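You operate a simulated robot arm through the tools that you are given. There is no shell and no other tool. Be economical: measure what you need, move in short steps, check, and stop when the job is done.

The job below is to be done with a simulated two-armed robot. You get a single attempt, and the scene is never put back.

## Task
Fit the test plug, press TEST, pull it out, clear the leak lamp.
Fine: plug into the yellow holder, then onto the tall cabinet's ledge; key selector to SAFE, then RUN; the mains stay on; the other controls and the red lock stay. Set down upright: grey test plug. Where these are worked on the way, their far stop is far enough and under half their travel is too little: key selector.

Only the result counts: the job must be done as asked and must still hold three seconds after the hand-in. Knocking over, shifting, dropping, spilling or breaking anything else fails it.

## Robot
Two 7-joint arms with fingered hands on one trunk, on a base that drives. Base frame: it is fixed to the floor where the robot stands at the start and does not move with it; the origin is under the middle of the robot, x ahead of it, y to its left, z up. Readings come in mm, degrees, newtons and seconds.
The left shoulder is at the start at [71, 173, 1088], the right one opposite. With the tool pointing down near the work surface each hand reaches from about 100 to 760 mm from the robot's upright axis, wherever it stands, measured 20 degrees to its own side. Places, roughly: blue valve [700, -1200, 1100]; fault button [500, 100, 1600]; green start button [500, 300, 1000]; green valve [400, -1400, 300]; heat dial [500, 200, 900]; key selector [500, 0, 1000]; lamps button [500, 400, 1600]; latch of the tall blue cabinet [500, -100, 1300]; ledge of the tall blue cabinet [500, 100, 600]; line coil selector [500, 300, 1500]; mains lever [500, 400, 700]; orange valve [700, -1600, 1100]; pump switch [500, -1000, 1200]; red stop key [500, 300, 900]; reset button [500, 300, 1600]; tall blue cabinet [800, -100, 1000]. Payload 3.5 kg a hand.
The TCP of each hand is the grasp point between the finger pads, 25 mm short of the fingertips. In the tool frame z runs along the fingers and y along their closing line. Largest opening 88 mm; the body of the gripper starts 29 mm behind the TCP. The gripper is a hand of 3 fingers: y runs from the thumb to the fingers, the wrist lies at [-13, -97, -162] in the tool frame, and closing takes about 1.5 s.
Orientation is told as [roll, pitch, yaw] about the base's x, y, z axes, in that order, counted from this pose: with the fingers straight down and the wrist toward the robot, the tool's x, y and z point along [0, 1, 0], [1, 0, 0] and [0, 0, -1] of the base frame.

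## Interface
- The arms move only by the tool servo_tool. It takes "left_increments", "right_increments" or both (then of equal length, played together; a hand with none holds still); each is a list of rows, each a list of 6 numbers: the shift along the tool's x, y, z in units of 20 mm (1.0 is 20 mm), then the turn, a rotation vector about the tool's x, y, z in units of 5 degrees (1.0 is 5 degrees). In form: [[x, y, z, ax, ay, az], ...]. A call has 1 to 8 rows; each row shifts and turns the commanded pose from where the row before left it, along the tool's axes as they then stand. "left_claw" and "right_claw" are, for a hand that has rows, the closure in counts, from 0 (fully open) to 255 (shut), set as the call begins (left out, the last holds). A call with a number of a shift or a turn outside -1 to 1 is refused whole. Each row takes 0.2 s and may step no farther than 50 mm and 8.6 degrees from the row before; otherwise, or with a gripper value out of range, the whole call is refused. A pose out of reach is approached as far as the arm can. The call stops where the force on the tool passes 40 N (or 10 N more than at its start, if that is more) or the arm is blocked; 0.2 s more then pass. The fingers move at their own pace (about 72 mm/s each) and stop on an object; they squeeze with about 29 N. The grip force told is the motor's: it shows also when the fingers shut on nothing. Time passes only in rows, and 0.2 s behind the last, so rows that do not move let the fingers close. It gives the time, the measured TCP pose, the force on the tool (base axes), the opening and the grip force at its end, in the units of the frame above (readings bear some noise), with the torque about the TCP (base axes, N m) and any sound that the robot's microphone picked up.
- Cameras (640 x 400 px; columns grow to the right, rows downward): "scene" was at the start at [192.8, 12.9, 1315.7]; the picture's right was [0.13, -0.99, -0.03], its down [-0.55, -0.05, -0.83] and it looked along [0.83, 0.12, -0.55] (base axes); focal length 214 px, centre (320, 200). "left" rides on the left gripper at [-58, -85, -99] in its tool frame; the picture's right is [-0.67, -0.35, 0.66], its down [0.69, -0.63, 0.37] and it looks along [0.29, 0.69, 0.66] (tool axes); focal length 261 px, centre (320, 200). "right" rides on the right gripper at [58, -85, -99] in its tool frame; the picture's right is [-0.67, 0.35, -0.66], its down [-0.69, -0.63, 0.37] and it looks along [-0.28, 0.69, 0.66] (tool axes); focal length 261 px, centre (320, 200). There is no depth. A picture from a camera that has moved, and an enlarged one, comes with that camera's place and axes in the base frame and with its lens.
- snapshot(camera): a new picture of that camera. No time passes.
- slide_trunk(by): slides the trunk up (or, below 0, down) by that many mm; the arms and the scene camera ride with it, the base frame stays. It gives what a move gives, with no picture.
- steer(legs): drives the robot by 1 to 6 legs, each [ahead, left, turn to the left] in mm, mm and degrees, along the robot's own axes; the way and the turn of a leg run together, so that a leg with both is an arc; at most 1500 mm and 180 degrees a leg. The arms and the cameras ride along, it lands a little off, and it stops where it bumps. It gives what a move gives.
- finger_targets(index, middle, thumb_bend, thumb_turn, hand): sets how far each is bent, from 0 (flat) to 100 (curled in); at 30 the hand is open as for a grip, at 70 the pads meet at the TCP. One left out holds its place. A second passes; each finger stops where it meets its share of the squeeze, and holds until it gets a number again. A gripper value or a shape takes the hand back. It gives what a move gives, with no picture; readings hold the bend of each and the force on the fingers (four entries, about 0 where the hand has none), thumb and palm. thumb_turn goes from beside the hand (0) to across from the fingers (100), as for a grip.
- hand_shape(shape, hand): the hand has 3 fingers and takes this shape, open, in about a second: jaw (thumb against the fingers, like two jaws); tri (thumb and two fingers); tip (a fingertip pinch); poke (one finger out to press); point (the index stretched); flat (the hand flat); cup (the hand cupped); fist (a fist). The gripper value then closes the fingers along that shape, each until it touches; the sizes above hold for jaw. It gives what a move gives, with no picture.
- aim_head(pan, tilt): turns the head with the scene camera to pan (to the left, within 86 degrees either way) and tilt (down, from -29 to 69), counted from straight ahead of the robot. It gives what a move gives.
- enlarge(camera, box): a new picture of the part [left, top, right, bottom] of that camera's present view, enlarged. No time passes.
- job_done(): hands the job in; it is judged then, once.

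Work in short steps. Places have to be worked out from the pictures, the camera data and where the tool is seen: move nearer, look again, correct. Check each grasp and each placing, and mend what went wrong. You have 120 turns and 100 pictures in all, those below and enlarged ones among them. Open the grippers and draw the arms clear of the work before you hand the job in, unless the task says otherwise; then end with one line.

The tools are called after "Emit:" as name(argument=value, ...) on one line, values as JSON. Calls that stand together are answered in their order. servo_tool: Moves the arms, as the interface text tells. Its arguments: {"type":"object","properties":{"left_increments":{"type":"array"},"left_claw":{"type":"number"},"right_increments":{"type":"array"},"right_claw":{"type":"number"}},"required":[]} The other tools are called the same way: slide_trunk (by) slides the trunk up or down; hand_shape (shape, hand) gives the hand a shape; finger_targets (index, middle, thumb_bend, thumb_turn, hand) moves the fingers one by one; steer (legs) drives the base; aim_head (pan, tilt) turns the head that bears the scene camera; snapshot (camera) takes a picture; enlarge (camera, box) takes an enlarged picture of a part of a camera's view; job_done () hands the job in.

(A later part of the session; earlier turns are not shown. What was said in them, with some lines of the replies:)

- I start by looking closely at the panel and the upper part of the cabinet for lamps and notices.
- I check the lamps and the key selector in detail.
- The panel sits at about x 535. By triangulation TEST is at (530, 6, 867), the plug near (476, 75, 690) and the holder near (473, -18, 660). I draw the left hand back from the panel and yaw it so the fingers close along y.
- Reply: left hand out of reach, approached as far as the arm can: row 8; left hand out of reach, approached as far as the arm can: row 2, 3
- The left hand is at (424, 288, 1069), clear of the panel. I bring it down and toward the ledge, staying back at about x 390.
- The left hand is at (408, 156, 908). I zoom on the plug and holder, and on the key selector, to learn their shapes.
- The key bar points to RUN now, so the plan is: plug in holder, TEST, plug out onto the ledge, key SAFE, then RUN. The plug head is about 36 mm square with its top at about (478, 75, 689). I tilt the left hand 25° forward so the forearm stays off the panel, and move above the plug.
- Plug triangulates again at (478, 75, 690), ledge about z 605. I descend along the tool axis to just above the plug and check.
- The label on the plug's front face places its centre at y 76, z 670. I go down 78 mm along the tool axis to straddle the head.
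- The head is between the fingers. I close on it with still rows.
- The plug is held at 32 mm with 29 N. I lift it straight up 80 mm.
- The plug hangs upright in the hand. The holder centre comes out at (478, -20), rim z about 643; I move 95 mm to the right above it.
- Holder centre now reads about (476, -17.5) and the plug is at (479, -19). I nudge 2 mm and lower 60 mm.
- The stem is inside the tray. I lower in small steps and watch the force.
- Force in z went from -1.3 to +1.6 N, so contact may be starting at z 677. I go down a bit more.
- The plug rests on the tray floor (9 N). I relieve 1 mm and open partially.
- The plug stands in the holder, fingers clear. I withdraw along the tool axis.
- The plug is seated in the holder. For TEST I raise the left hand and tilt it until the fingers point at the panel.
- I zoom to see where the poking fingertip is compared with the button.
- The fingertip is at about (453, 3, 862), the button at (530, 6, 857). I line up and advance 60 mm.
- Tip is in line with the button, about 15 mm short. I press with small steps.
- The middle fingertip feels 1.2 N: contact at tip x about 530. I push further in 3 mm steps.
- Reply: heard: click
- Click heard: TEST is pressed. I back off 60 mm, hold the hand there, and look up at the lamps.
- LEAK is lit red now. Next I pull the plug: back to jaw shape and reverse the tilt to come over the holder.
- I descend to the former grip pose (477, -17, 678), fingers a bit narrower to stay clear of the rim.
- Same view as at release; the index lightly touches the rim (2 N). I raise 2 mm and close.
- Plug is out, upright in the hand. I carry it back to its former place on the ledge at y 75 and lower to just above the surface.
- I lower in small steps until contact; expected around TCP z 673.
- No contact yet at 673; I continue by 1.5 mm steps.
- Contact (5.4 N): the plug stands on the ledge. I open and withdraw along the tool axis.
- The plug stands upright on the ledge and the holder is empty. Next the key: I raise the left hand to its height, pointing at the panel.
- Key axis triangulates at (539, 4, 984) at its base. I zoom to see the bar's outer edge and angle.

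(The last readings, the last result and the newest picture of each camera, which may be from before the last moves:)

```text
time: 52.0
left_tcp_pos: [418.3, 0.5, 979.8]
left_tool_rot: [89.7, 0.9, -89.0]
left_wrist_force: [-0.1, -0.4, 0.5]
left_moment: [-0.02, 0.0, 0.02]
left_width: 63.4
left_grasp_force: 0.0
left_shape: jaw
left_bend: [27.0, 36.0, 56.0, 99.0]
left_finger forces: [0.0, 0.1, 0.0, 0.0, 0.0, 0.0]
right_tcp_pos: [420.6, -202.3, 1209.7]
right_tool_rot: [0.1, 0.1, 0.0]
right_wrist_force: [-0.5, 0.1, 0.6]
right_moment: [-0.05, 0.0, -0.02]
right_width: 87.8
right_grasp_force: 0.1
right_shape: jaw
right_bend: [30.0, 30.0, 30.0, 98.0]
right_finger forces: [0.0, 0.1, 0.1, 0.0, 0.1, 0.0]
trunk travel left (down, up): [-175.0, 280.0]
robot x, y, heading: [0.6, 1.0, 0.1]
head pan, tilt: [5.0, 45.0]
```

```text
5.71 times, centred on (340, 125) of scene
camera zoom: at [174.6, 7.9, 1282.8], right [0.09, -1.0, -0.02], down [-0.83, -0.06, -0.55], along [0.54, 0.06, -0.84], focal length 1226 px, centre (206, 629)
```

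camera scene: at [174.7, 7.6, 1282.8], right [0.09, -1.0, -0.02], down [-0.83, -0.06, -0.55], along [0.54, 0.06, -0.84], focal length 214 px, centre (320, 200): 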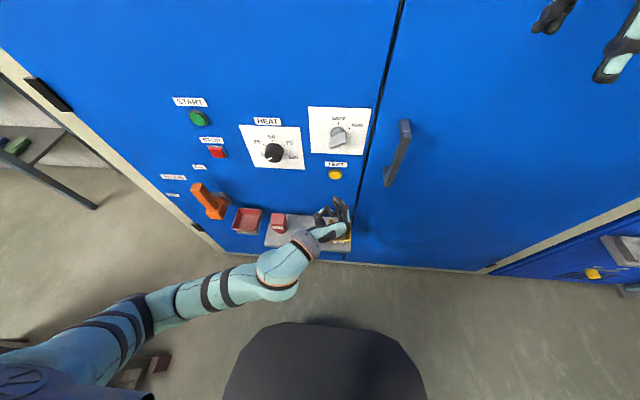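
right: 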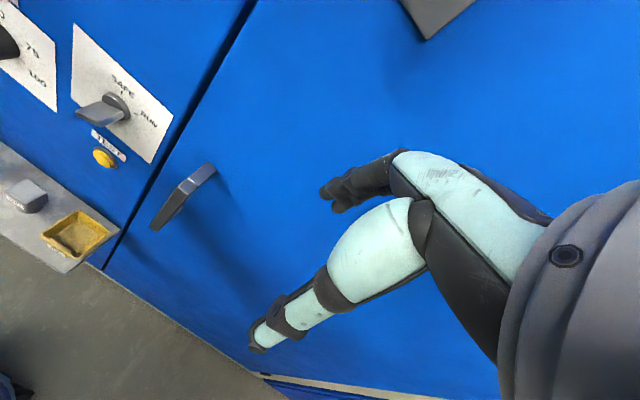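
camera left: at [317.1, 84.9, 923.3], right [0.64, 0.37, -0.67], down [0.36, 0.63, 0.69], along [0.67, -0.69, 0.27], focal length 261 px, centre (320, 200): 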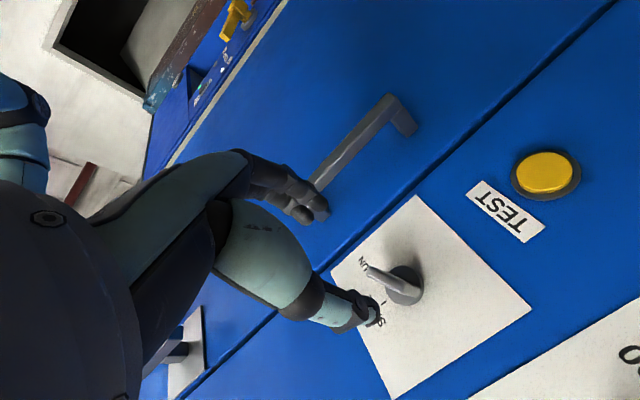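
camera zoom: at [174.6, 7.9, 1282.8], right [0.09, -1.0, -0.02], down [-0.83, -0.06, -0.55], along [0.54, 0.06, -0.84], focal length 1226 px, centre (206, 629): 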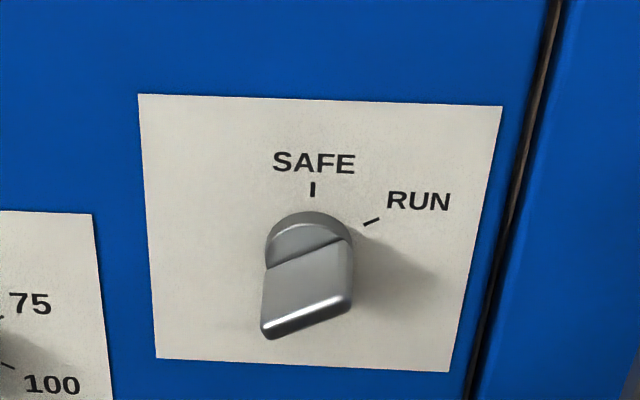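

The bar's front edge is at x≈502, centred at (y 4, z 983), tilted about 67° clockwise, at RUN. I turn the hand 65° about its axis so the fingers straddle the bar.

Emit:
servo_tool(left_increments=[[0, -0.1, 0, 0, 0, 1], [0, -0.1, 0, 0, 0, 1], [0.1, 0, 0, 0, 0, 1], [0, 0, 0, 0, 0, 1], [0, 0, 0, 0, 0, 1], [0, 0, 0, 0, 0, 1], [0, 0, 0, 0, 0, 1], [0, 0, 0, 0, 0, 1]])

Emit:
servo_tool(left_increments=[[0, 0, 0, 0, 0, 1], [0, 0, 0, 0, 0, 1], [0, 0, 0, 0, 0, 1], [0, 0, 0, 0, 0, 1], [0, 0, 0, 0, 0, 1], [0, 0, 0, 0, 0, 0]])

Emit:
snapshot(camera="left")

Emit:
enlarge(camera="scene", box=[260, 80, 400, 260])

```text
time: 53.8
left_tcp_pos: [419.9, 4.4, 981.3]
left_tool_rot: [89.4, 41.0, -89.4]
left_wrist_force: [-0.6, -0.1, 0.8]
left_moment: [0.01, -0.01, -0.02]
left_width: 63.4
left_grasp_force: 0.1
left_shape: jaw
left_bend: [27.0, 36.0, 56.0, 99.0]
left_finger forces: [0.0, 0.1, 0.0, 0.0, 0.0, 0.1]
right_tcp_pos: [419.8, -202.3, 1211.0]
right_tool_rot: [0.1, 0.1, 0.0]
right_wrist_force: [0.1, -0.1, -0.7]
right_moment: [0.0, 0.01, 0.0]
right_width: 87.7
right_grasp_force: 0.0
right_shape: jaw
right_bend: [30.0, 30.0, 30.0, 98.0]
right_finger forces: [0.0, 0.0, 0.1, 0.0, 0.1, 0.0]
trunk travel left (down, up): [-175.0, 280.0]
robot x, y, heading: [-1.7, 0.6, 0.3]
head pan, tilt: [5.0, 45.0]
```

```text
time: 55.2
left_tcp_pos: [417.7, 5.7, 980.6]
left_tool_rot: [88.9, 65.8, -90.1]
left_wrist_force: [0.4, -0.3, -0.6]
left_moment: [-0.03, 0.0, -0.02]
left_width: 63.7
left_grasp_force: 0.0
left_shape: jaw
left_bend: [27.0, 36.0, 56.0, 99.0]
left_finger forces: [0.1, 0.1, 0.0, 0.0, 0.0, 0.1]
right_tcp_pos: [420.3, -202.0, 1210.4]
right_tool_rot: [0.1, 0.0, 0.1]
right_wrist_force: [0.7, 0.6, -0.2]
right_moment: [0.01, -0.01, -0.02]
right_width: 87.9
right_grasp_force: 0.0
right_shape: jaw
right_bend: [30.0, 30.0, 30.0, 98.0]
right_finger forces: [0.1, 0.0, 0.0, 0.0, 0.0, 0.0]
trunk travel left (down, up): [-175.0, 280.0]
robot x, y, heading: [-2.0, 2.4, 0.2]
head pan, tilt: [5.0, 45.0]
```

```text
51 pictures are left
camera left: at [318.0, 90.1, 1036.0], right [0.64, 0.77, 0.04], down [0.38, -0.36, 0.85], along [0.67, -0.53, -0.52], focal length 261 px, centre (320, 200)
```

left: 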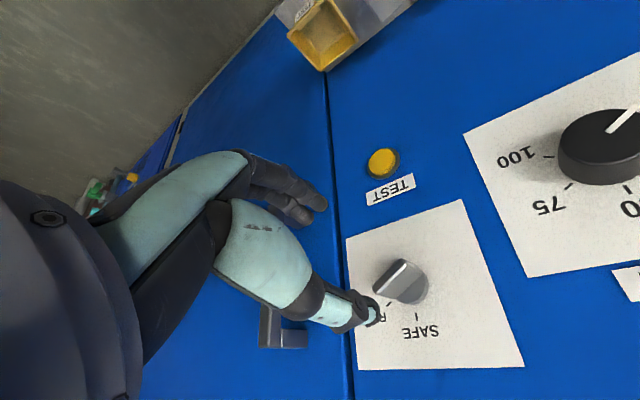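

```text
2.22 times, centred on (330, 170) of scene
camera zoom: at [174.7, 7.8, 1282.8], right [0.09, -1.0, -0.02], down [-0.83, -0.06, -0.55], along [0.54, 0.06, -0.84], focal length 477 px, centre (298, 267)
```

zoom: 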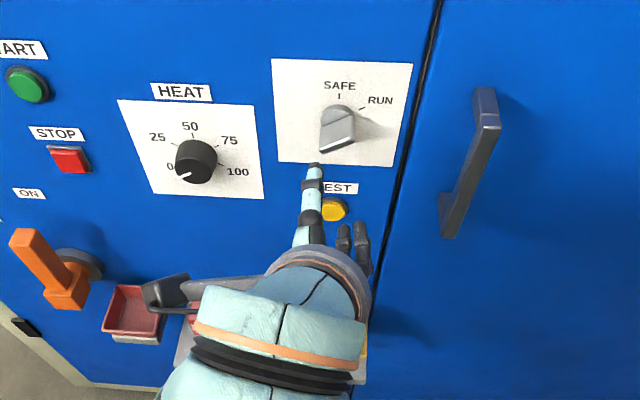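

Projection of the bar matches the picture well. I advance 60 mm along the axis with a small centring correction.

Emit:
servo_tool(left_increments=[[0.1, -0.1, 1, 0, 0, 0], [0.05, 0, 1, 0, 0, 0], [0, 0, 1, 0, 0, 0], [0, 0, 0, 0, 0, 0]])

Emit:
enlarge(camera="left", box=[230, 160, 470, 360])

Emit:
enlarge(camera="scene", box=[280, 80, 400, 190])

```text
time: 56.2
left_tcp_pos: [479.4, 1.8, 983.6]
left_tool_rot: [88.8, 65.9, -90.1]
left_wrist_force: [-0.7, 0.7, 1.0]
left_moment: [-0.03, -0.04, 0.01]
left_width: 63.6
left_grasp_force: 0.0
left_shape: jaw
left_bend: [27.0, 36.0, 56.0, 99.0]
left_finger forces: [0.0, 0.0, 0.0, 0.0, 0.1, 0.0]
right_tcp_pos: [420.1, -202.2, 1209.5]
right_tool_rot: [0.0, 0.0, 0.0]
right_wrist_force: [0.5, 0.5, -0.6]
right_moment: [-0.02, 0.01, -0.02]
right_width: 87.6
right_grasp_force: 0.1
right_shape: jaw
right_bend: [30.0, 30.0, 30.0, 98.0]
right_finger forces: [0.1, 0.0, 0.0, 0.0, 0.0, 0.0]
trunk travel left (down, up): [-175.0, 280.0]
robot x, y, heading: [-1.5, -1.6, -0.2]
head pan, tilt: [5.0, 45.0]
```

```text
2.00 times, centred on (350, 260) of left
camera zoom: at [379.8, 88.6, 1038.5], right [0.64, 0.77, 0.04], down [0.38, -0.36, 0.85], along [0.67, -0.53, -0.52], focal length 521 px, centre (260, 80)
```

zoom: 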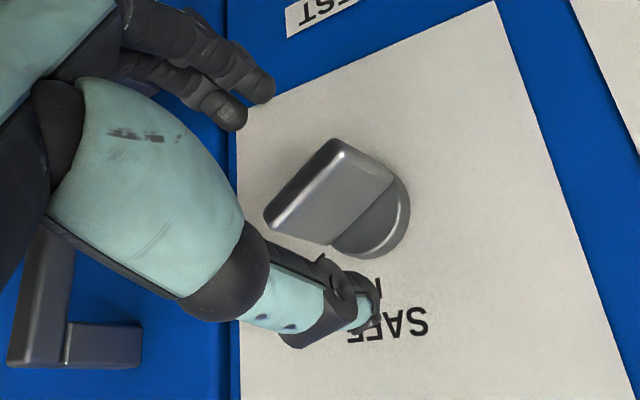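

```text
3.64 times, centred on (340, 135) of scene
camera zoom: at [174.5, 7.5, 1282.9], right [0.09, -1.0, -0.02], down [-0.83, -0.06, -0.55], along [0.54, 0.06, -0.84], focal length 780 px, centre (247, 436)
```

zoom: 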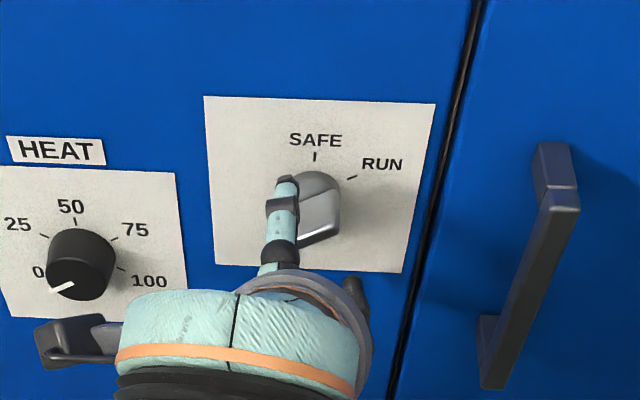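

The bar lies between thumb (above) and fingers (below). I advance 23 mm and close on it.

Emit:
servo_tool(left_increments=[[-0.1, -0.04, 0.6, 0, 0, 0], [0, 0, 0.55, 0, 0, 0], [0, 0, 0, 0, 0, 0]])

Emit:
servo_tool(left_increments=[[0, 0, 0, 0, 0, 0], [0, 0, 0, 0, 0, 0], [0, 0, 0, 0, 0, 0], [0, 0, 0, 0, 0, 0], [0, 0, 0, 0, 0, 0], [0, 0, 0, 0, 0, 0], [0, 0, 0, 0, 0, 0], [0, 0, 0, 0, 0, 0]], left_claw=255)

Emit:
enlarge(camera="left", box=[230, 160, 470, 360])

Emit:
enlarge(camera="scene", box=[280, 80, 400, 190])

```text
time: 57.0
left_tcp_pos: [502.7, 5.7, 982.9]
left_tool_rot: [88.8, 65.9, -90.1]
left_wrist_force: [0.5, 0.0, -0.2]
left_moment: [0.0, -0.02, 0.06]
left_width: 63.4
left_grasp_force: 0.1
left_shape: jaw
left_bend: [27.0, 36.0, 56.0, 99.0]
left_finger forces: [0.1, 0.0, 0.0, 0.0, 0.0, 0.0]
right_tcp_pos: [420.3, -201.7, 1208.7]
right_tool_rot: [0.1, 0.0, 0.0]
right_wrist_force: [0.1, -0.3, 0.1]
right_moment: [0.02, -0.01, 0.01]
right_width: 87.7
right_grasp_force: 0.1
right_shape: jaw
right_bend: [30.0, 30.0, 30.0, 98.0]
right_finger forces: [0.0, 0.0, 0.0, 0.1, 0.1, 0.1]
trunk travel left (down, up): [-175.0, 280.0]
robot x, y, heading: [0.3, -0.9, 0.2]
head pan, tilt: [5.0, 45.0]
```

```text
time: 58.8
left_tcp_pos: [503.1, 4.7, 982.9]
left_tool_rot: [88.8, 65.9, -90.1]
left_wrist_force: [2.9, -0.7, 1.4]
left_moment: [0.03, -0.05, 0.01]
left_width: 3.4
left_grasp_force: 29.2
left_shape: jaw
left_bend: [69.0, 70.0, 73.0, 100.0]
left_finger forces: [17.0, 8.3, 0.1, 0.0, 26.4, 0.0]
right_tcp_pos: [420.7, -202.5, 1210.2]
right_tool_rot: [0.2, 0.1, 0.1]
right_wrist_force: [0.2, 0.2, 0.6]
right_moment: [-0.02, -0.01, 0.04]
right_width: 87.4
right_grasp_force: 0.3
right_shape: jaw
right_bend: [30.0, 30.0, 30.0, 98.0]
right_finger forces: [0.0, 0.0, 0.1, 0.0, 0.0, 0.1]
trunk travel left (down, up): [-175.0, 280.0]
robot x, y, heading: [5.6, -1.3, -0.2]
head pan, tilt: [5.0, 45.0]
```

```text
2.00 times, centred on (350, 260) of left
camera zoom: at [402.5, 91.6, 1037.6], right [0.64, 0.77, 0.04], down [0.38, -0.36, 0.85], along [0.67, -0.53, -0.52], focal length 521 px, centre (260, 80)
```

zoom: 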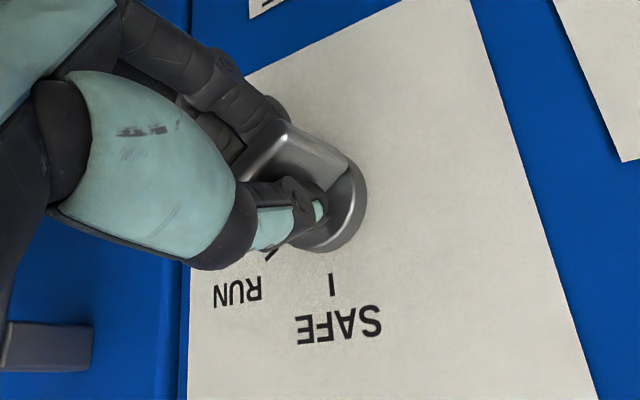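

```text
3.64 times, centred on (340, 135) of scene
camera zoom: at [174.9, 7.5, 1282.8], right [0.09, -1.0, -0.02], down [-0.83, -0.06, -0.55], along [0.54, 0.06, -0.84], focal length 780 px, centre (247, 436)
```

zoom: 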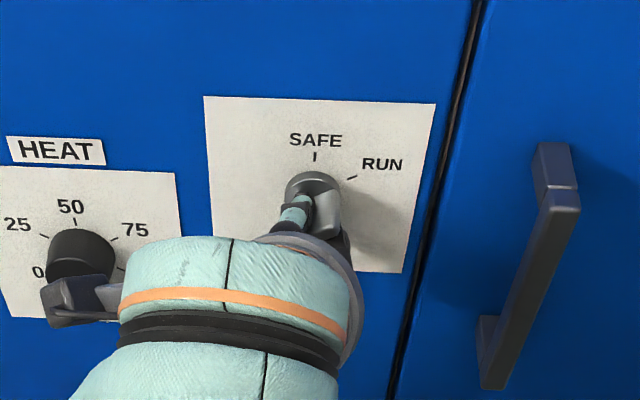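

The bar is gripped. I rotate counter-clockwise toward SAFE, first 40°.

Emit:
servo_tool(left_increments=[[0, 0, 0, 0, 0, -1], [0, 0, 0, 0, 0, -1], [0, 0, 0, 0, 0, -1], [0, 0, 0, 0, 0, -1], [0, 0, 0, 0, 0, -1], [0, 0, 0, 0, 0, -1], [0, 0, 0, 0, 0, -1], [0, 0, 0, 0, 0, -1]])

Emit:
enlarge(camera="scene", box=[280, 80, 400, 190])

Emit:
enlarge(camera="left", box=[230, 160, 470, 360])

```text
time: 60.6
left_tcp_pos: [503.1, 5.3, 983.6]
left_tool_rot: [89.4, 25.9, -89.3]
left_wrist_force: [2.7, -5.1, -4.3]
left_moment: [0.03, 0.12, -0.16]
left_width: 3.3
left_grasp_force: 29.2
left_shape: jaw
left_bend: [69.0, 69.0, 73.0, 100.0]
left_finger forces: [19.9, 11.5, 0.0, 0.0, 25.3, 0.1]
right_tcp_pos: [422.5, -202.8, 1209.4]
right_tool_rot: [0.1, 0.2, 0.1]
right_wrist_force: [-0.4, 0.5, -0.4]
right_moment: [0.01, -0.01, -0.03]
right_width: 87.4
right_grasp_force: 0.1
right_shape: jaw
right_bend: [30.0, 30.0, 30.0, 98.0]
right_finger forces: [0.1, 0.0, 0.0, 0.0, 0.1, 0.0]
trunk travel left (down, up): [-175.0, 280.0]
robot x, y, heading: [4.5, 0.1, -0.2]
head pan, tilt: [5.0, 45.0]
```

```text
3.64 times, centred on (340, 135) of scene
camera zoom: at [175.9, 6.8, 1282.7], right [0.09, -1.0, -0.02], down [-0.83, -0.06, -0.55], along [0.54, 0.06, -0.84], focal length 780 px, centre (247, 436)
```

zoom: 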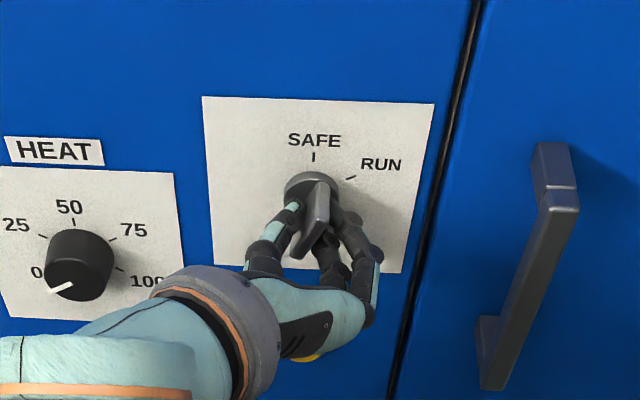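

```text
2.00 times, centred on (350, 260) of left
camera zoom: at [401.6, 105.1, 969.1], right [0.64, 0.62, -0.46], down [0.37, 0.27, 0.89], along [0.67, -0.74, -0.05], focal length 521 px, centre (260, 80)
```

zoom: 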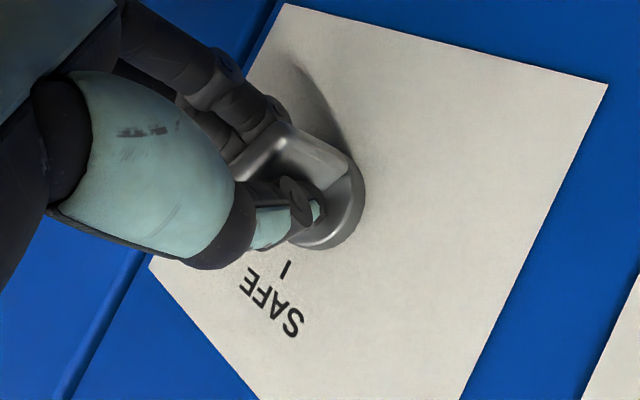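

The key follows. I turn another 25°.

Emit:
servo_tool(left_increments=[[0, 0, 0, 0, 0, -1], [0, 0, 0, 0, 0, -1], [0, 0, 0, 0, 0, -1], [0, 0, 0, 0, 0, -1], [0, 0, 0, 0, 0, -1]])

Emit:
enlarge(camera="scene", box=[280, 80, 400, 190])

```text
time: 61.8
left_tcp_pos: [503.8, 4.5, 983.3]
left_tool_rot: [89.4, 0.9, -89.1]
left_wrist_force: [3.7, -7.3, -3.3]
left_moment: [0.05, 0.08, -0.24]
left_width: 3.0
left_grasp_force: 29.3
left_shape: jaw
left_bend: [69.0, 69.0, 73.0, 100.0]
left_finger forces: [20.6, 12.7, 0.0, 0.1, 24.3, 0.0]
right_tcp_pos: [422.0, -204.6, 1210.1]
right_tool_rot: [0.0, 0.1, 0.0]
right_wrist_force: [0.1, 0.1, -0.2]
right_moment: [0.0, 0.04, 0.01]
right_width: 87.5
right_grasp_force: 0.1
right_shape: jaw
right_bend: [30.0, 30.0, 30.0, 98.0]
right_finger forces: [0.1, 0.0, 0.1, 0.0, 0.0, 0.1]
trunk travel left (down, up): [-175.0, 280.0]
robot x, y, heading: [-1.3, -1.9, -0.2]
head pan, tilt: [5.0, 45.0]
```

```text
3.64 times, centred on (340, 135) of scene
camera zoom: at [175.9, 5.7, 1282.6], right [0.09, -1.0, -0.02], down [-0.83, -0.06, -0.55], along [0.54, 0.06, -0.84], focal length 780 px, centre (247, 436)
```

zoom: 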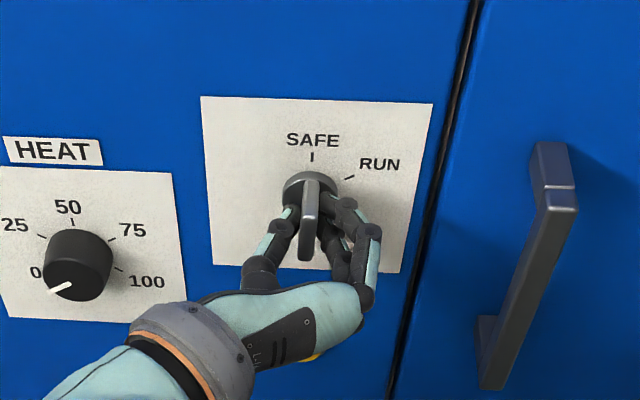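

The bar is almost at SAFE. I turn 5° more toward the stop and check.

Emit:
servo_tool(left_increments=[[0, 0, 0, 0, 0, -0.6], [0, 0, 0, 0, 0, -0.6], [0, 0, 0, 0, 0, 0]])

Emit:
enlarge(camera="scene", box=[300, 90, 380, 160])

Emit:
aim_head(pan=8, tilt=-20)

Emit:
enlarge(camera="scene", box=[130, 30, 310, 190])

```text
time: 62.6
left_tcp_pos: [503.1, 5.2, 982.8]
left_tool_rot: [89.4, -5.1, -89.0]
left_wrist_force: [2.0, -8.2, -4.1]
left_moment: [0.09, 0.01, -0.23]
left_width: 3.4
left_grasp_force: 28.8
left_shape: jaw
left_bend: [69.0, 68.0, 73.0, 100.0]
left_finger forces: [19.2, 13.7, 0.0, 0.1, 24.3, 0.0]
right_tcp_pos: [421.2, -205.3, 1209.5]
right_tool_rot: [0.2, 0.1, 0.0]
right_wrist_force: [0.1, 0.5, -0.3]
right_moment: [0.0, 0.0, 0.02]
right_width: 87.9
right_grasp_force: 0.0
right_shape: jaw
right_bend: [30.0, 30.0, 30.0, 98.0]
right_finger forces: [0.0, 0.0, 0.0, 0.0, 0.1, 0.1]
trunk travel left (down, up): [-175.0, 280.0]
robot x, y, heading: [-1.9, -0.8, 0.1]
head pan, tilt: [5.0, 45.0]
```

```text
5.71 times, centred on (340, 125) of scene
camera zoom: at [175.6, 5.8, 1282.7], right [0.09, -1.0, -0.02], down [-0.83, -0.06, -0.55], along [0.54, 0.06, -0.84], focal length 1226 px, centre (206, 629)
```

zoom: 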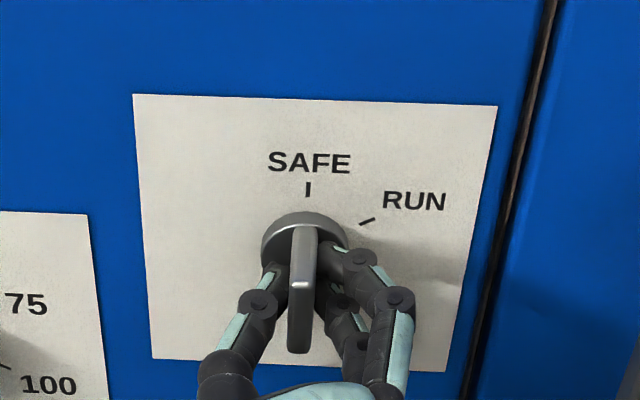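

```text
time: 63.9
left_tcp_pos: [503.1, 5.6, 984.2]
left_tool_rot: [89.4, -5.0, -89.0]
left_wrist_force: [0.8, -8.3, -5.5]
left_moment: [0.07, 0.09, -0.25]
left_width: 3.4
left_grasp_force: 29.0
left_shape: jaw
left_bend: [69.0, 68.0, 73.0, 100.0]
left_finger forces: [18.9, 13.6, 0.1, 0.1, 24.4, 0.0]
right_tcp_pos: [420.4, -204.4, 1208.7]
right_tool_rot: [0.0, 0.1, 0.1]
right_wrist_force: [0.1, 1.0, -0.3]
right_moment: [0.02, -0.01, 0.01]
right_width: 87.6
right_grasp_force: 0.1
right_shape: jaw
right_bend: [30.0, 30.0, 30.0, 98.0]
right_finger forces: [0.0, 0.0, 0.0, 0.0, 0.0, 0.0]
trunk travel left (down, up): [-175.0, 280.0]
robot x, y, heading: [-1.6, -3.7, -0.0]
head pan, tilt: [8.0, -20.0]
```

```text
2.50 times, centred on (220, 110) of scene
camera zoom: at [190.8, 9.2, 1381.9], right [0.14, -0.99, -0.03], down [0.14, 0.05, -0.99], along [0.98, 0.13, 0.14], focal length 536 px, centre (570, 425)
```

zoom: 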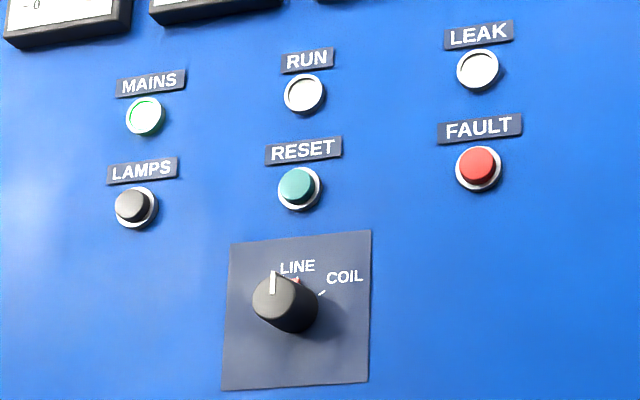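

The bar is vertical at SAFE and the LEAK lamp has gone out. Now I turn it back clockwise to RUN.

Emit:
servo_tool(left_increments=[[0, 0, 0, 0, 0, 1], [0, 0, 0, 0, 0, 1], [0, 0, 0, 0, 0, 1], [0, 0, 0, 0, 0, 1], [0, 0, 0, 0, 0, 1], [0, 0, 0, 0, 0, 1], [0, 0, 0, 0, 0, 1], [0, 0, 0, 0, 0, 1]])

Emit:
servo_tool(left_increments=[[0, 0, 0, 0, 0, 1], [0, 0, 0, 0, 0, 1], [0, 0, 0, 0, 0, 1], [0, 0, 0, 0, 0, 1], [0, 0, 0, 0, 0, 1], [0, 0, 0, 0, 0, 1], [0, 0, 0, 0, 0, 0.8]])

Emit:
aim_head(pan=5, tilt=45)

Emit:
enlarge(camera="left", box=[230, 160, 470, 360])

Emit:
enlarge(camera="scene", box=[300, 90, 380, 160])

```text
time: 65.7
left_tcp_pos: [504.0, 5.9, 983.2]
left_tool_rot: [89.5, 35.0, -89.3]
left_wrist_force: [2.1, -2.8, 0.1]
left_moment: [0.0, 0.01, -0.09]
left_width: 3.5
left_grasp_force: 28.9
left_shape: jaw
left_bend: [69.0, 69.0, 73.0, 100.0]
left_finger forces: [18.3, 10.7, 0.0, 0.0, 26.9, 0.0]
right_tcp_pos: [421.5, -203.5, 1209.5]
right_tool_rot: [0.1, 0.1, 0.0]
right_wrist_force: [-0.3, 0.7, 0.0]
right_moment: [0.04, 0.02, 0.01]
right_width: 87.5
right_grasp_force: 0.0
right_shape: jaw
right_bend: [30.0, 30.0, 30.0, 98.0]
right_finger forces: [0.0, 0.1, 0.1, 0.0, 0.1, 0.0]
trunk travel left (down, up): [-175.0, 280.0]
robot x, y, heading: [1.4, 1.5, 0.2]
head pan, tilt: [8.0, -20.0]
```

```text
time: 67.3
left_tcp_pos: [502.4, 5.4, 982.4]
left_tool_rot: [88.6, 68.9, -90.3]
left_wrist_force: [2.8, -1.4, 1.7]
left_moment: [-0.06, -0.01, -0.05]
left_width: 3.0
left_grasp_force: 29.5
left_shape: jaw
left_bend: [69.0, 70.0, 73.0, 100.0]
left_finger forces: [20.5, 7.9, 0.1, 0.0, 28.9, 0.0]
right_tcp_pos: [420.7, -203.5, 1209.9]
right_tool_rot: [0.2, 0.0, 0.0]
right_wrist_force: [0.2, -0.4, 0.3]
right_moment: [0.02, 0.0, 0.03]
right_width: 87.6
right_grasp_force: 0.0
right_shape: jaw
right_bend: [30.0, 30.0, 30.0, 98.0]
right_finger forces: [0.1, 0.1, 0.0, 0.0, 0.1, 0.0]
trunk travel left (down, up): [-175.0, 280.0]
robot x, y, heading: [1.8, 2.1, -0.2]
head pan, tilt: [8.0, -20.0]
```

```text
time: 68.7
left_tcp_pos: [503.2, 6.0, 984.1]
left_tool_rot: [88.5, 68.9, -90.3]
left_wrist_force: [1.5, -0.8, -0.3]
left_moment: [-0.04, 0.01, -0.05]
left_width: 3.0
left_grasp_force: 29.1
left_shape: jaw
left_bend: [69.0, 70.0, 73.0, 100.0]
left_finger forces: [20.8, 8.3, 0.0, 0.1, 28.7, 0.0]
right_tcp_pos: [421.6, -202.8, 1209.7]
right_tool_rot: [0.1, 0.1, -0.1]
right_wrist_force: [-0.7, 0.0, 0.0]
right_moment: [0.0, -0.04, -0.03]
right_width: 87.9
right_grasp_force: 0.0
right_shape: jaw
right_bend: [30.0, 30.0, 30.0, 98.0]
right_finger forces: [0.0, 0.0, 0.0, 0.0, 0.1, 0.0]
trunk travel left (down, up): [-175.0, 280.0]
robot x, y, heading: [-2.1, -0.9, -0.0]
head pan, tilt: [5.0, 45.0]
```

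```text
2.00 times, centred on (350, 260) of left
camera zoom: at [402.4, 88.5, 1042.8], right [0.64, 0.76, 0.08], down [0.38, -0.41, 0.83], along [0.66, -0.51, -0.55], focal length 521 px, centre (260, 80)
```

zoom: 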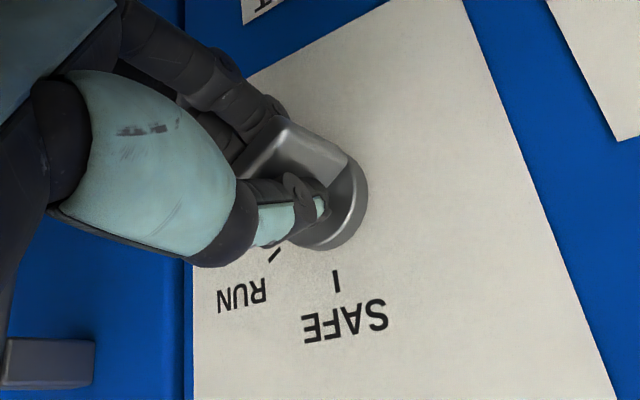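

```text
5.71 times, centred on (340, 125) of scene
camera zoom: at [175.1, 7.3, 1282.8], right [0.09, -1.0, -0.02], down [-0.83, -0.06, -0.55], along [0.54, 0.06, -0.84], focal length 1226 px, centre (206, 629)
```

zoom: 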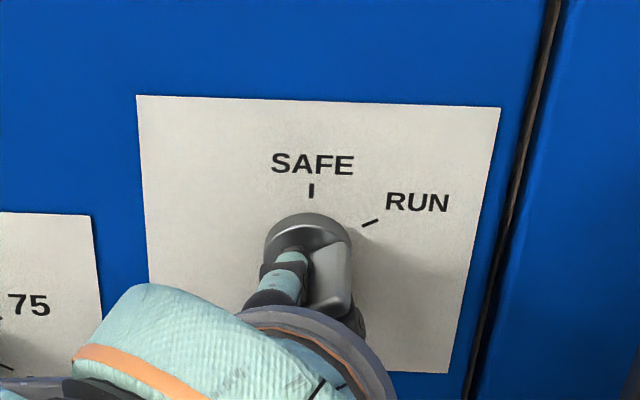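

The bar looks back at RUN. I nudge 4° more to be sure of the stop, then open and check.

Emit:
servo_tool(left_increments=[[0, 0, 0, 0, 0, 0.8], [0, 0, 0, 0, 0, 0]])

Emit:
servo_tool(left_increments=[[0, 0, 0, 0, 0, 0], [0, 0, 0, 0, 0, 0], [0, 0, 0, 0, 0, 0], [0, 0, 0, 0, 0, 0], [0, 0, 0, 0, 0, 0], [0, 0, 0, 0, 0, 0]], left_claw=70)

Emit:
servo_tool(left_increments=[[0, 0, -0.5, 0, 0, 0], [0, 0, -1, 0, 0, 0], [0, 0, -1, 0, 0, 0], [0, 0, -1, 0, 0, 0], [0, 0, -1, 0, 0, 0]])

Emit:
enlarge(camera="scene", box=[300, 90, 380, 160])

```text
time: 69.3
left_tcp_pos: [503.0, 5.6, 983.0]
left_tool_rot: [88.3, 72.9, -90.7]
left_wrist_force: [2.5, -2.9, 0.3]
left_moment: [-0.06, 0.02, -0.05]
left_width: 2.7
left_grasp_force: 28.6
left_shape: jaw
left_bend: [68.0, 70.0, 73.0, 100.0]
left_finger forces: [21.7, 7.5, 0.0, 0.0, 27.5, 0.1]
right_tcp_pos: [420.8, -202.9, 1209.4]
right_tool_rot: [0.1, 0.1, 0.0]
right_wrist_force: [-0.5, -0.9, -0.3]
right_moment: [-0.01, 0.03, 0.02]
right_width: 87.7
right_grasp_force: 0.0
right_shape: jaw
right_bend: [30.0, 30.0, 30.0, 98.0]
right_finger forces: [0.0, 0.0, 0.0, 0.0, 0.1, 0.1]
trunk travel left (down, up): [-175.0, 280.0]
robot x, y, heading: [0.3, -0.5, 0.1]
head pan, tilt: [5.0, 45.0]
```

```text
time: 70.7
left_tcp_pos: [503.2, 5.5, 983.8]
left_tool_rot: [88.3, 72.9, -90.6]
left_wrist_force: [-0.2, 0.3, -0.3]
left_moment: [-0.01, 0.01, 0.0]
left_width: 63.5
left_grasp_force: 0.1
left_shape: jaw
left_bend: [27.0, 36.0, 56.0, 99.0]
left_finger forces: [0.1, 0.0, 0.0, 0.0, 0.0, 0.1]
right_tcp_pos: [420.5, -202.7, 1210.4]
right_tool_rot: [0.0, 0.0, 0.0]
right_wrist_force: [0.1, 0.1, 0.1]
right_moment: [0.03, -0.01, -0.03]
right_width: 87.7
right_grasp_force: 0.1
right_shape: jaw
right_bend: [30.0, 30.0, 30.0, 98.0]
right_finger forces: [0.0, 0.1, 0.1, 0.0, 0.0, 0.0]
trunk travel left (down, up): [-175.0, 280.0]
robot x, y, heading: [-0.7, 1.1, -0.1]
head pan, tilt: [5.0, 45.0]
```

```text
time: 71.9
left_tcp_pos: [410.0, 4.1, 985.2]
left_tool_rot: [88.4, 73.0, -90.5]
left_wrist_force: [-0.6, -0.7, -0.4]
left_moment: [0.0, -0.01, 0.03]
left_width: 63.8
left_grasp_force: 0.0
left_shape: jaw
left_bend: [27.0, 36.0, 56.0, 99.0]
left_finger forces: [0.0, 0.0, 0.0, 0.1, 0.0, 0.0]
right_tcp_pos: [420.1, -202.8, 1210.7]
right_tool_rot: [0.1, 0.0, -0.1]
right_wrist_force: [-0.2, -0.8, -0.2]
right_moment: [-0.04, 0.03, 0.03]
right_width: 87.7
right_grasp_force: 0.0
right_shape: jaw
right_bend: [30.0, 30.0, 30.0, 98.0]
right_finger forces: [0.0, 0.1, 0.0, 0.0, 0.0, 0.0]
trunk travel left (down, up): [-175.0, 280.0]
robot x, y, heading: [2.4, 0.0, -0.1]
head pan, tilt: [5.0, 45.0]
```

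```text
5.71 times, centred on (340, 125) of scene
camera zoom: at [174.2, 7.1, 1283.0], right [0.09, -1.0, -0.02], down [-0.83, -0.06, -0.55], along [0.54, 0.06, -0.84], focal length 1226 px, centre (206, 629)
```

zoom: 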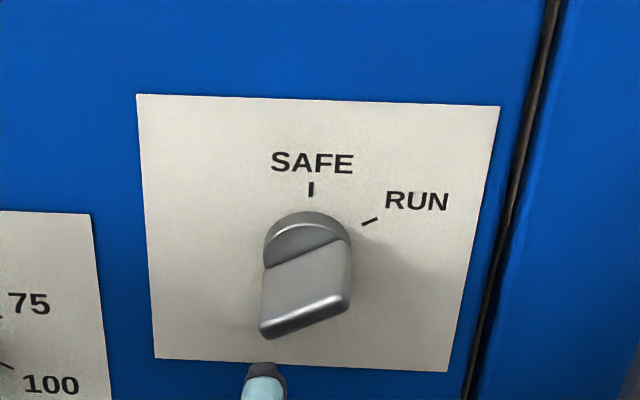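

The key is back exactly at its initial RUN position. I draw the hand back further, open it, and check the lamps and the ledge.

Emit:
servo_tool(left_increments=[[0, 0, -1, 0, 0, 0], [0, 0, -1, 0, 0, 0], [0, 0, -1, 0, 0, 0], [0, 0, 0, 0, 0, 0]], left_claw=0)

Emit:
enlarge(camera="scene", box=[150, 80, 410, 260])

Emit:
snapshot(camera="left")

Emit:
aim_head(pan=8, tilt=-20)

Emit:
enlarge(camera="scene", box=[130, 30, 310, 190])

```text
time: 72.9
left_tcp_pos: [352.7, 3.9, 985.6]
left_tool_rot: [88.2, 72.9, -90.6]
left_wrist_force: [0.5, -0.2, 0.7]
left_moment: [-0.02, 0.01, -0.03]
left_width: 88.0
left_grasp_force: 0.1
left_shape: jaw
left_bend: [30.0, 30.0, 30.0, 98.0]
left_finger forces: [0.1, 0.0, 0.0, 0.1, 0.0, 0.0]
right_tcp_pos: [419.8, -202.6, 1209.4]
right_tool_rot: [0.1, 0.1, 0.0]
right_wrist_force: [0.6, 0.1, 0.0]
right_moment: [0.01, 0.02, -0.01]
right_width: 87.9
right_grasp_force: 0.1
right_shape: jaw
right_bend: [30.0, 30.0, 30.0, 98.0]
right_finger forces: [0.0, 0.0, 0.0, 0.1, 0.0, 0.1]
trunk travel left (down, up): [-175.0, 280.0]
robot x, y, heading: [-4.0, -1.3, 0.0]
head pan, tilt: [5.0, 45.0]
```

```text
2.22 times, centred on (280, 170) of scene
camera zoom: at [175.0, 7.9, 1282.8], right [0.09, -1.0, -0.02], down [-0.83, -0.06, -0.55], along [0.54, 0.06, -0.84], focal length 477 px, centre (409, 267)
```

zoom: 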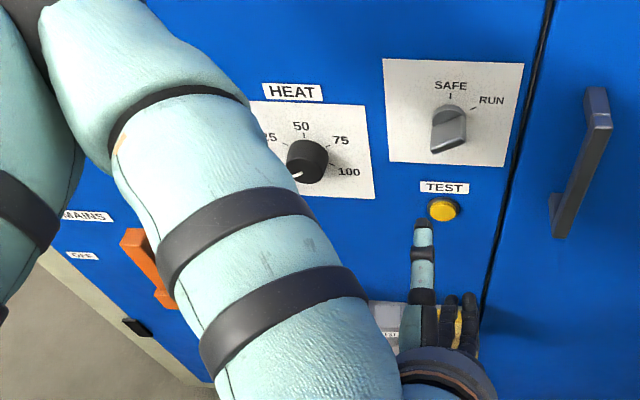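

```text
36 pictures are left
camera left: at [251.8, 81.7, 1050.1], right [0.64, 0.75, 0.13], down [0.38, -0.46, 0.8], along [0.66, -0.46, -0.59], focal length 261 px, centre (320, 200)
```

left: 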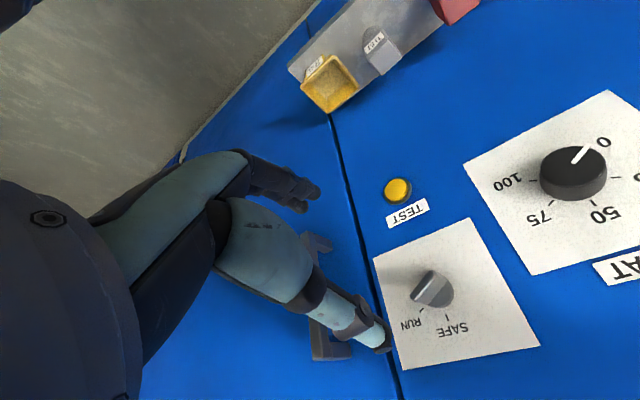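

```text
time: 74.2
left_tcp_pos: [351.5, 4.1, 984.8]
left_tool_rot: [88.3, 73.0, -90.6]
left_wrist_force: [0.9, -0.9, 0.5]
left_moment: [0.04, -0.04, -0.02]
left_width: 87.9
left_grasp_force: 0.1
left_shape: jaw
left_bend: [30.0, 30.0, 30.0, 98.0]
left_finger forces: [0.1, 0.0, 0.0, 0.1, 0.1, 0.0]
right_tcp_pos: [418.9, -203.0, 1209.7]
right_tool_rot: [0.1, 0.1, 0.1]
right_wrist_force: [0.2, -0.2, 0.3]
right_moment: [0.0, 0.03, 0.0]
right_width: 87.5
right_grasp_force: 0.0
right_shape: jaw
right_bend: [30.0, 30.0, 30.0, 98.0]
right_finger forces: [0.0, 0.1, 0.0, 0.1, 0.0, 0.0]
trunk travel left (down, up): [-175.0, 280.0]
robot x, y, heading: [-0.9, -2.0, -0.0]
head pan, tilt: [8.0, -20.0]
```

```text
2.50 times, centred on (220, 110) of scene
camera zoom: at [189.7, 11.1, 1382.0], right [0.14, -0.99, -0.03], down [0.14, 0.05, -0.99], along [0.98, 0.13, 0.14], focal length 536 px, centre (570, 425)
```

zoom: 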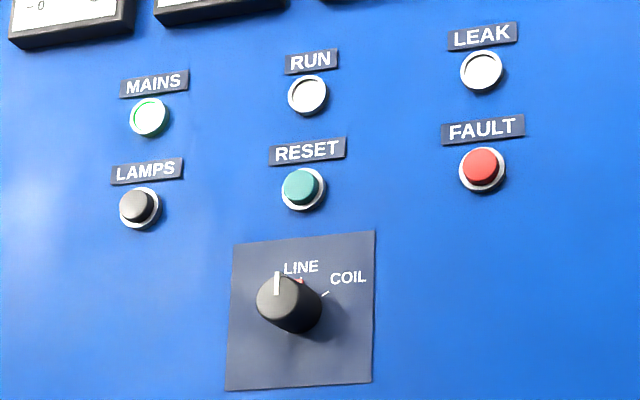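

LEAK is out, MAINS is lit, the key is at RUN, the plug is upright on the ledge, and the hands are open and clear. I hand in.

Emit:
job_done()

```text
The job is handed in.
```

The test plug was fitted in the yellow holder, TEST pressed (a click was heard and LEAK lit), and the plug pulled out and set upright on the ledge; turning the key selector to SAFE put LEAK out, it is back at RUN, and MAINS is still on.
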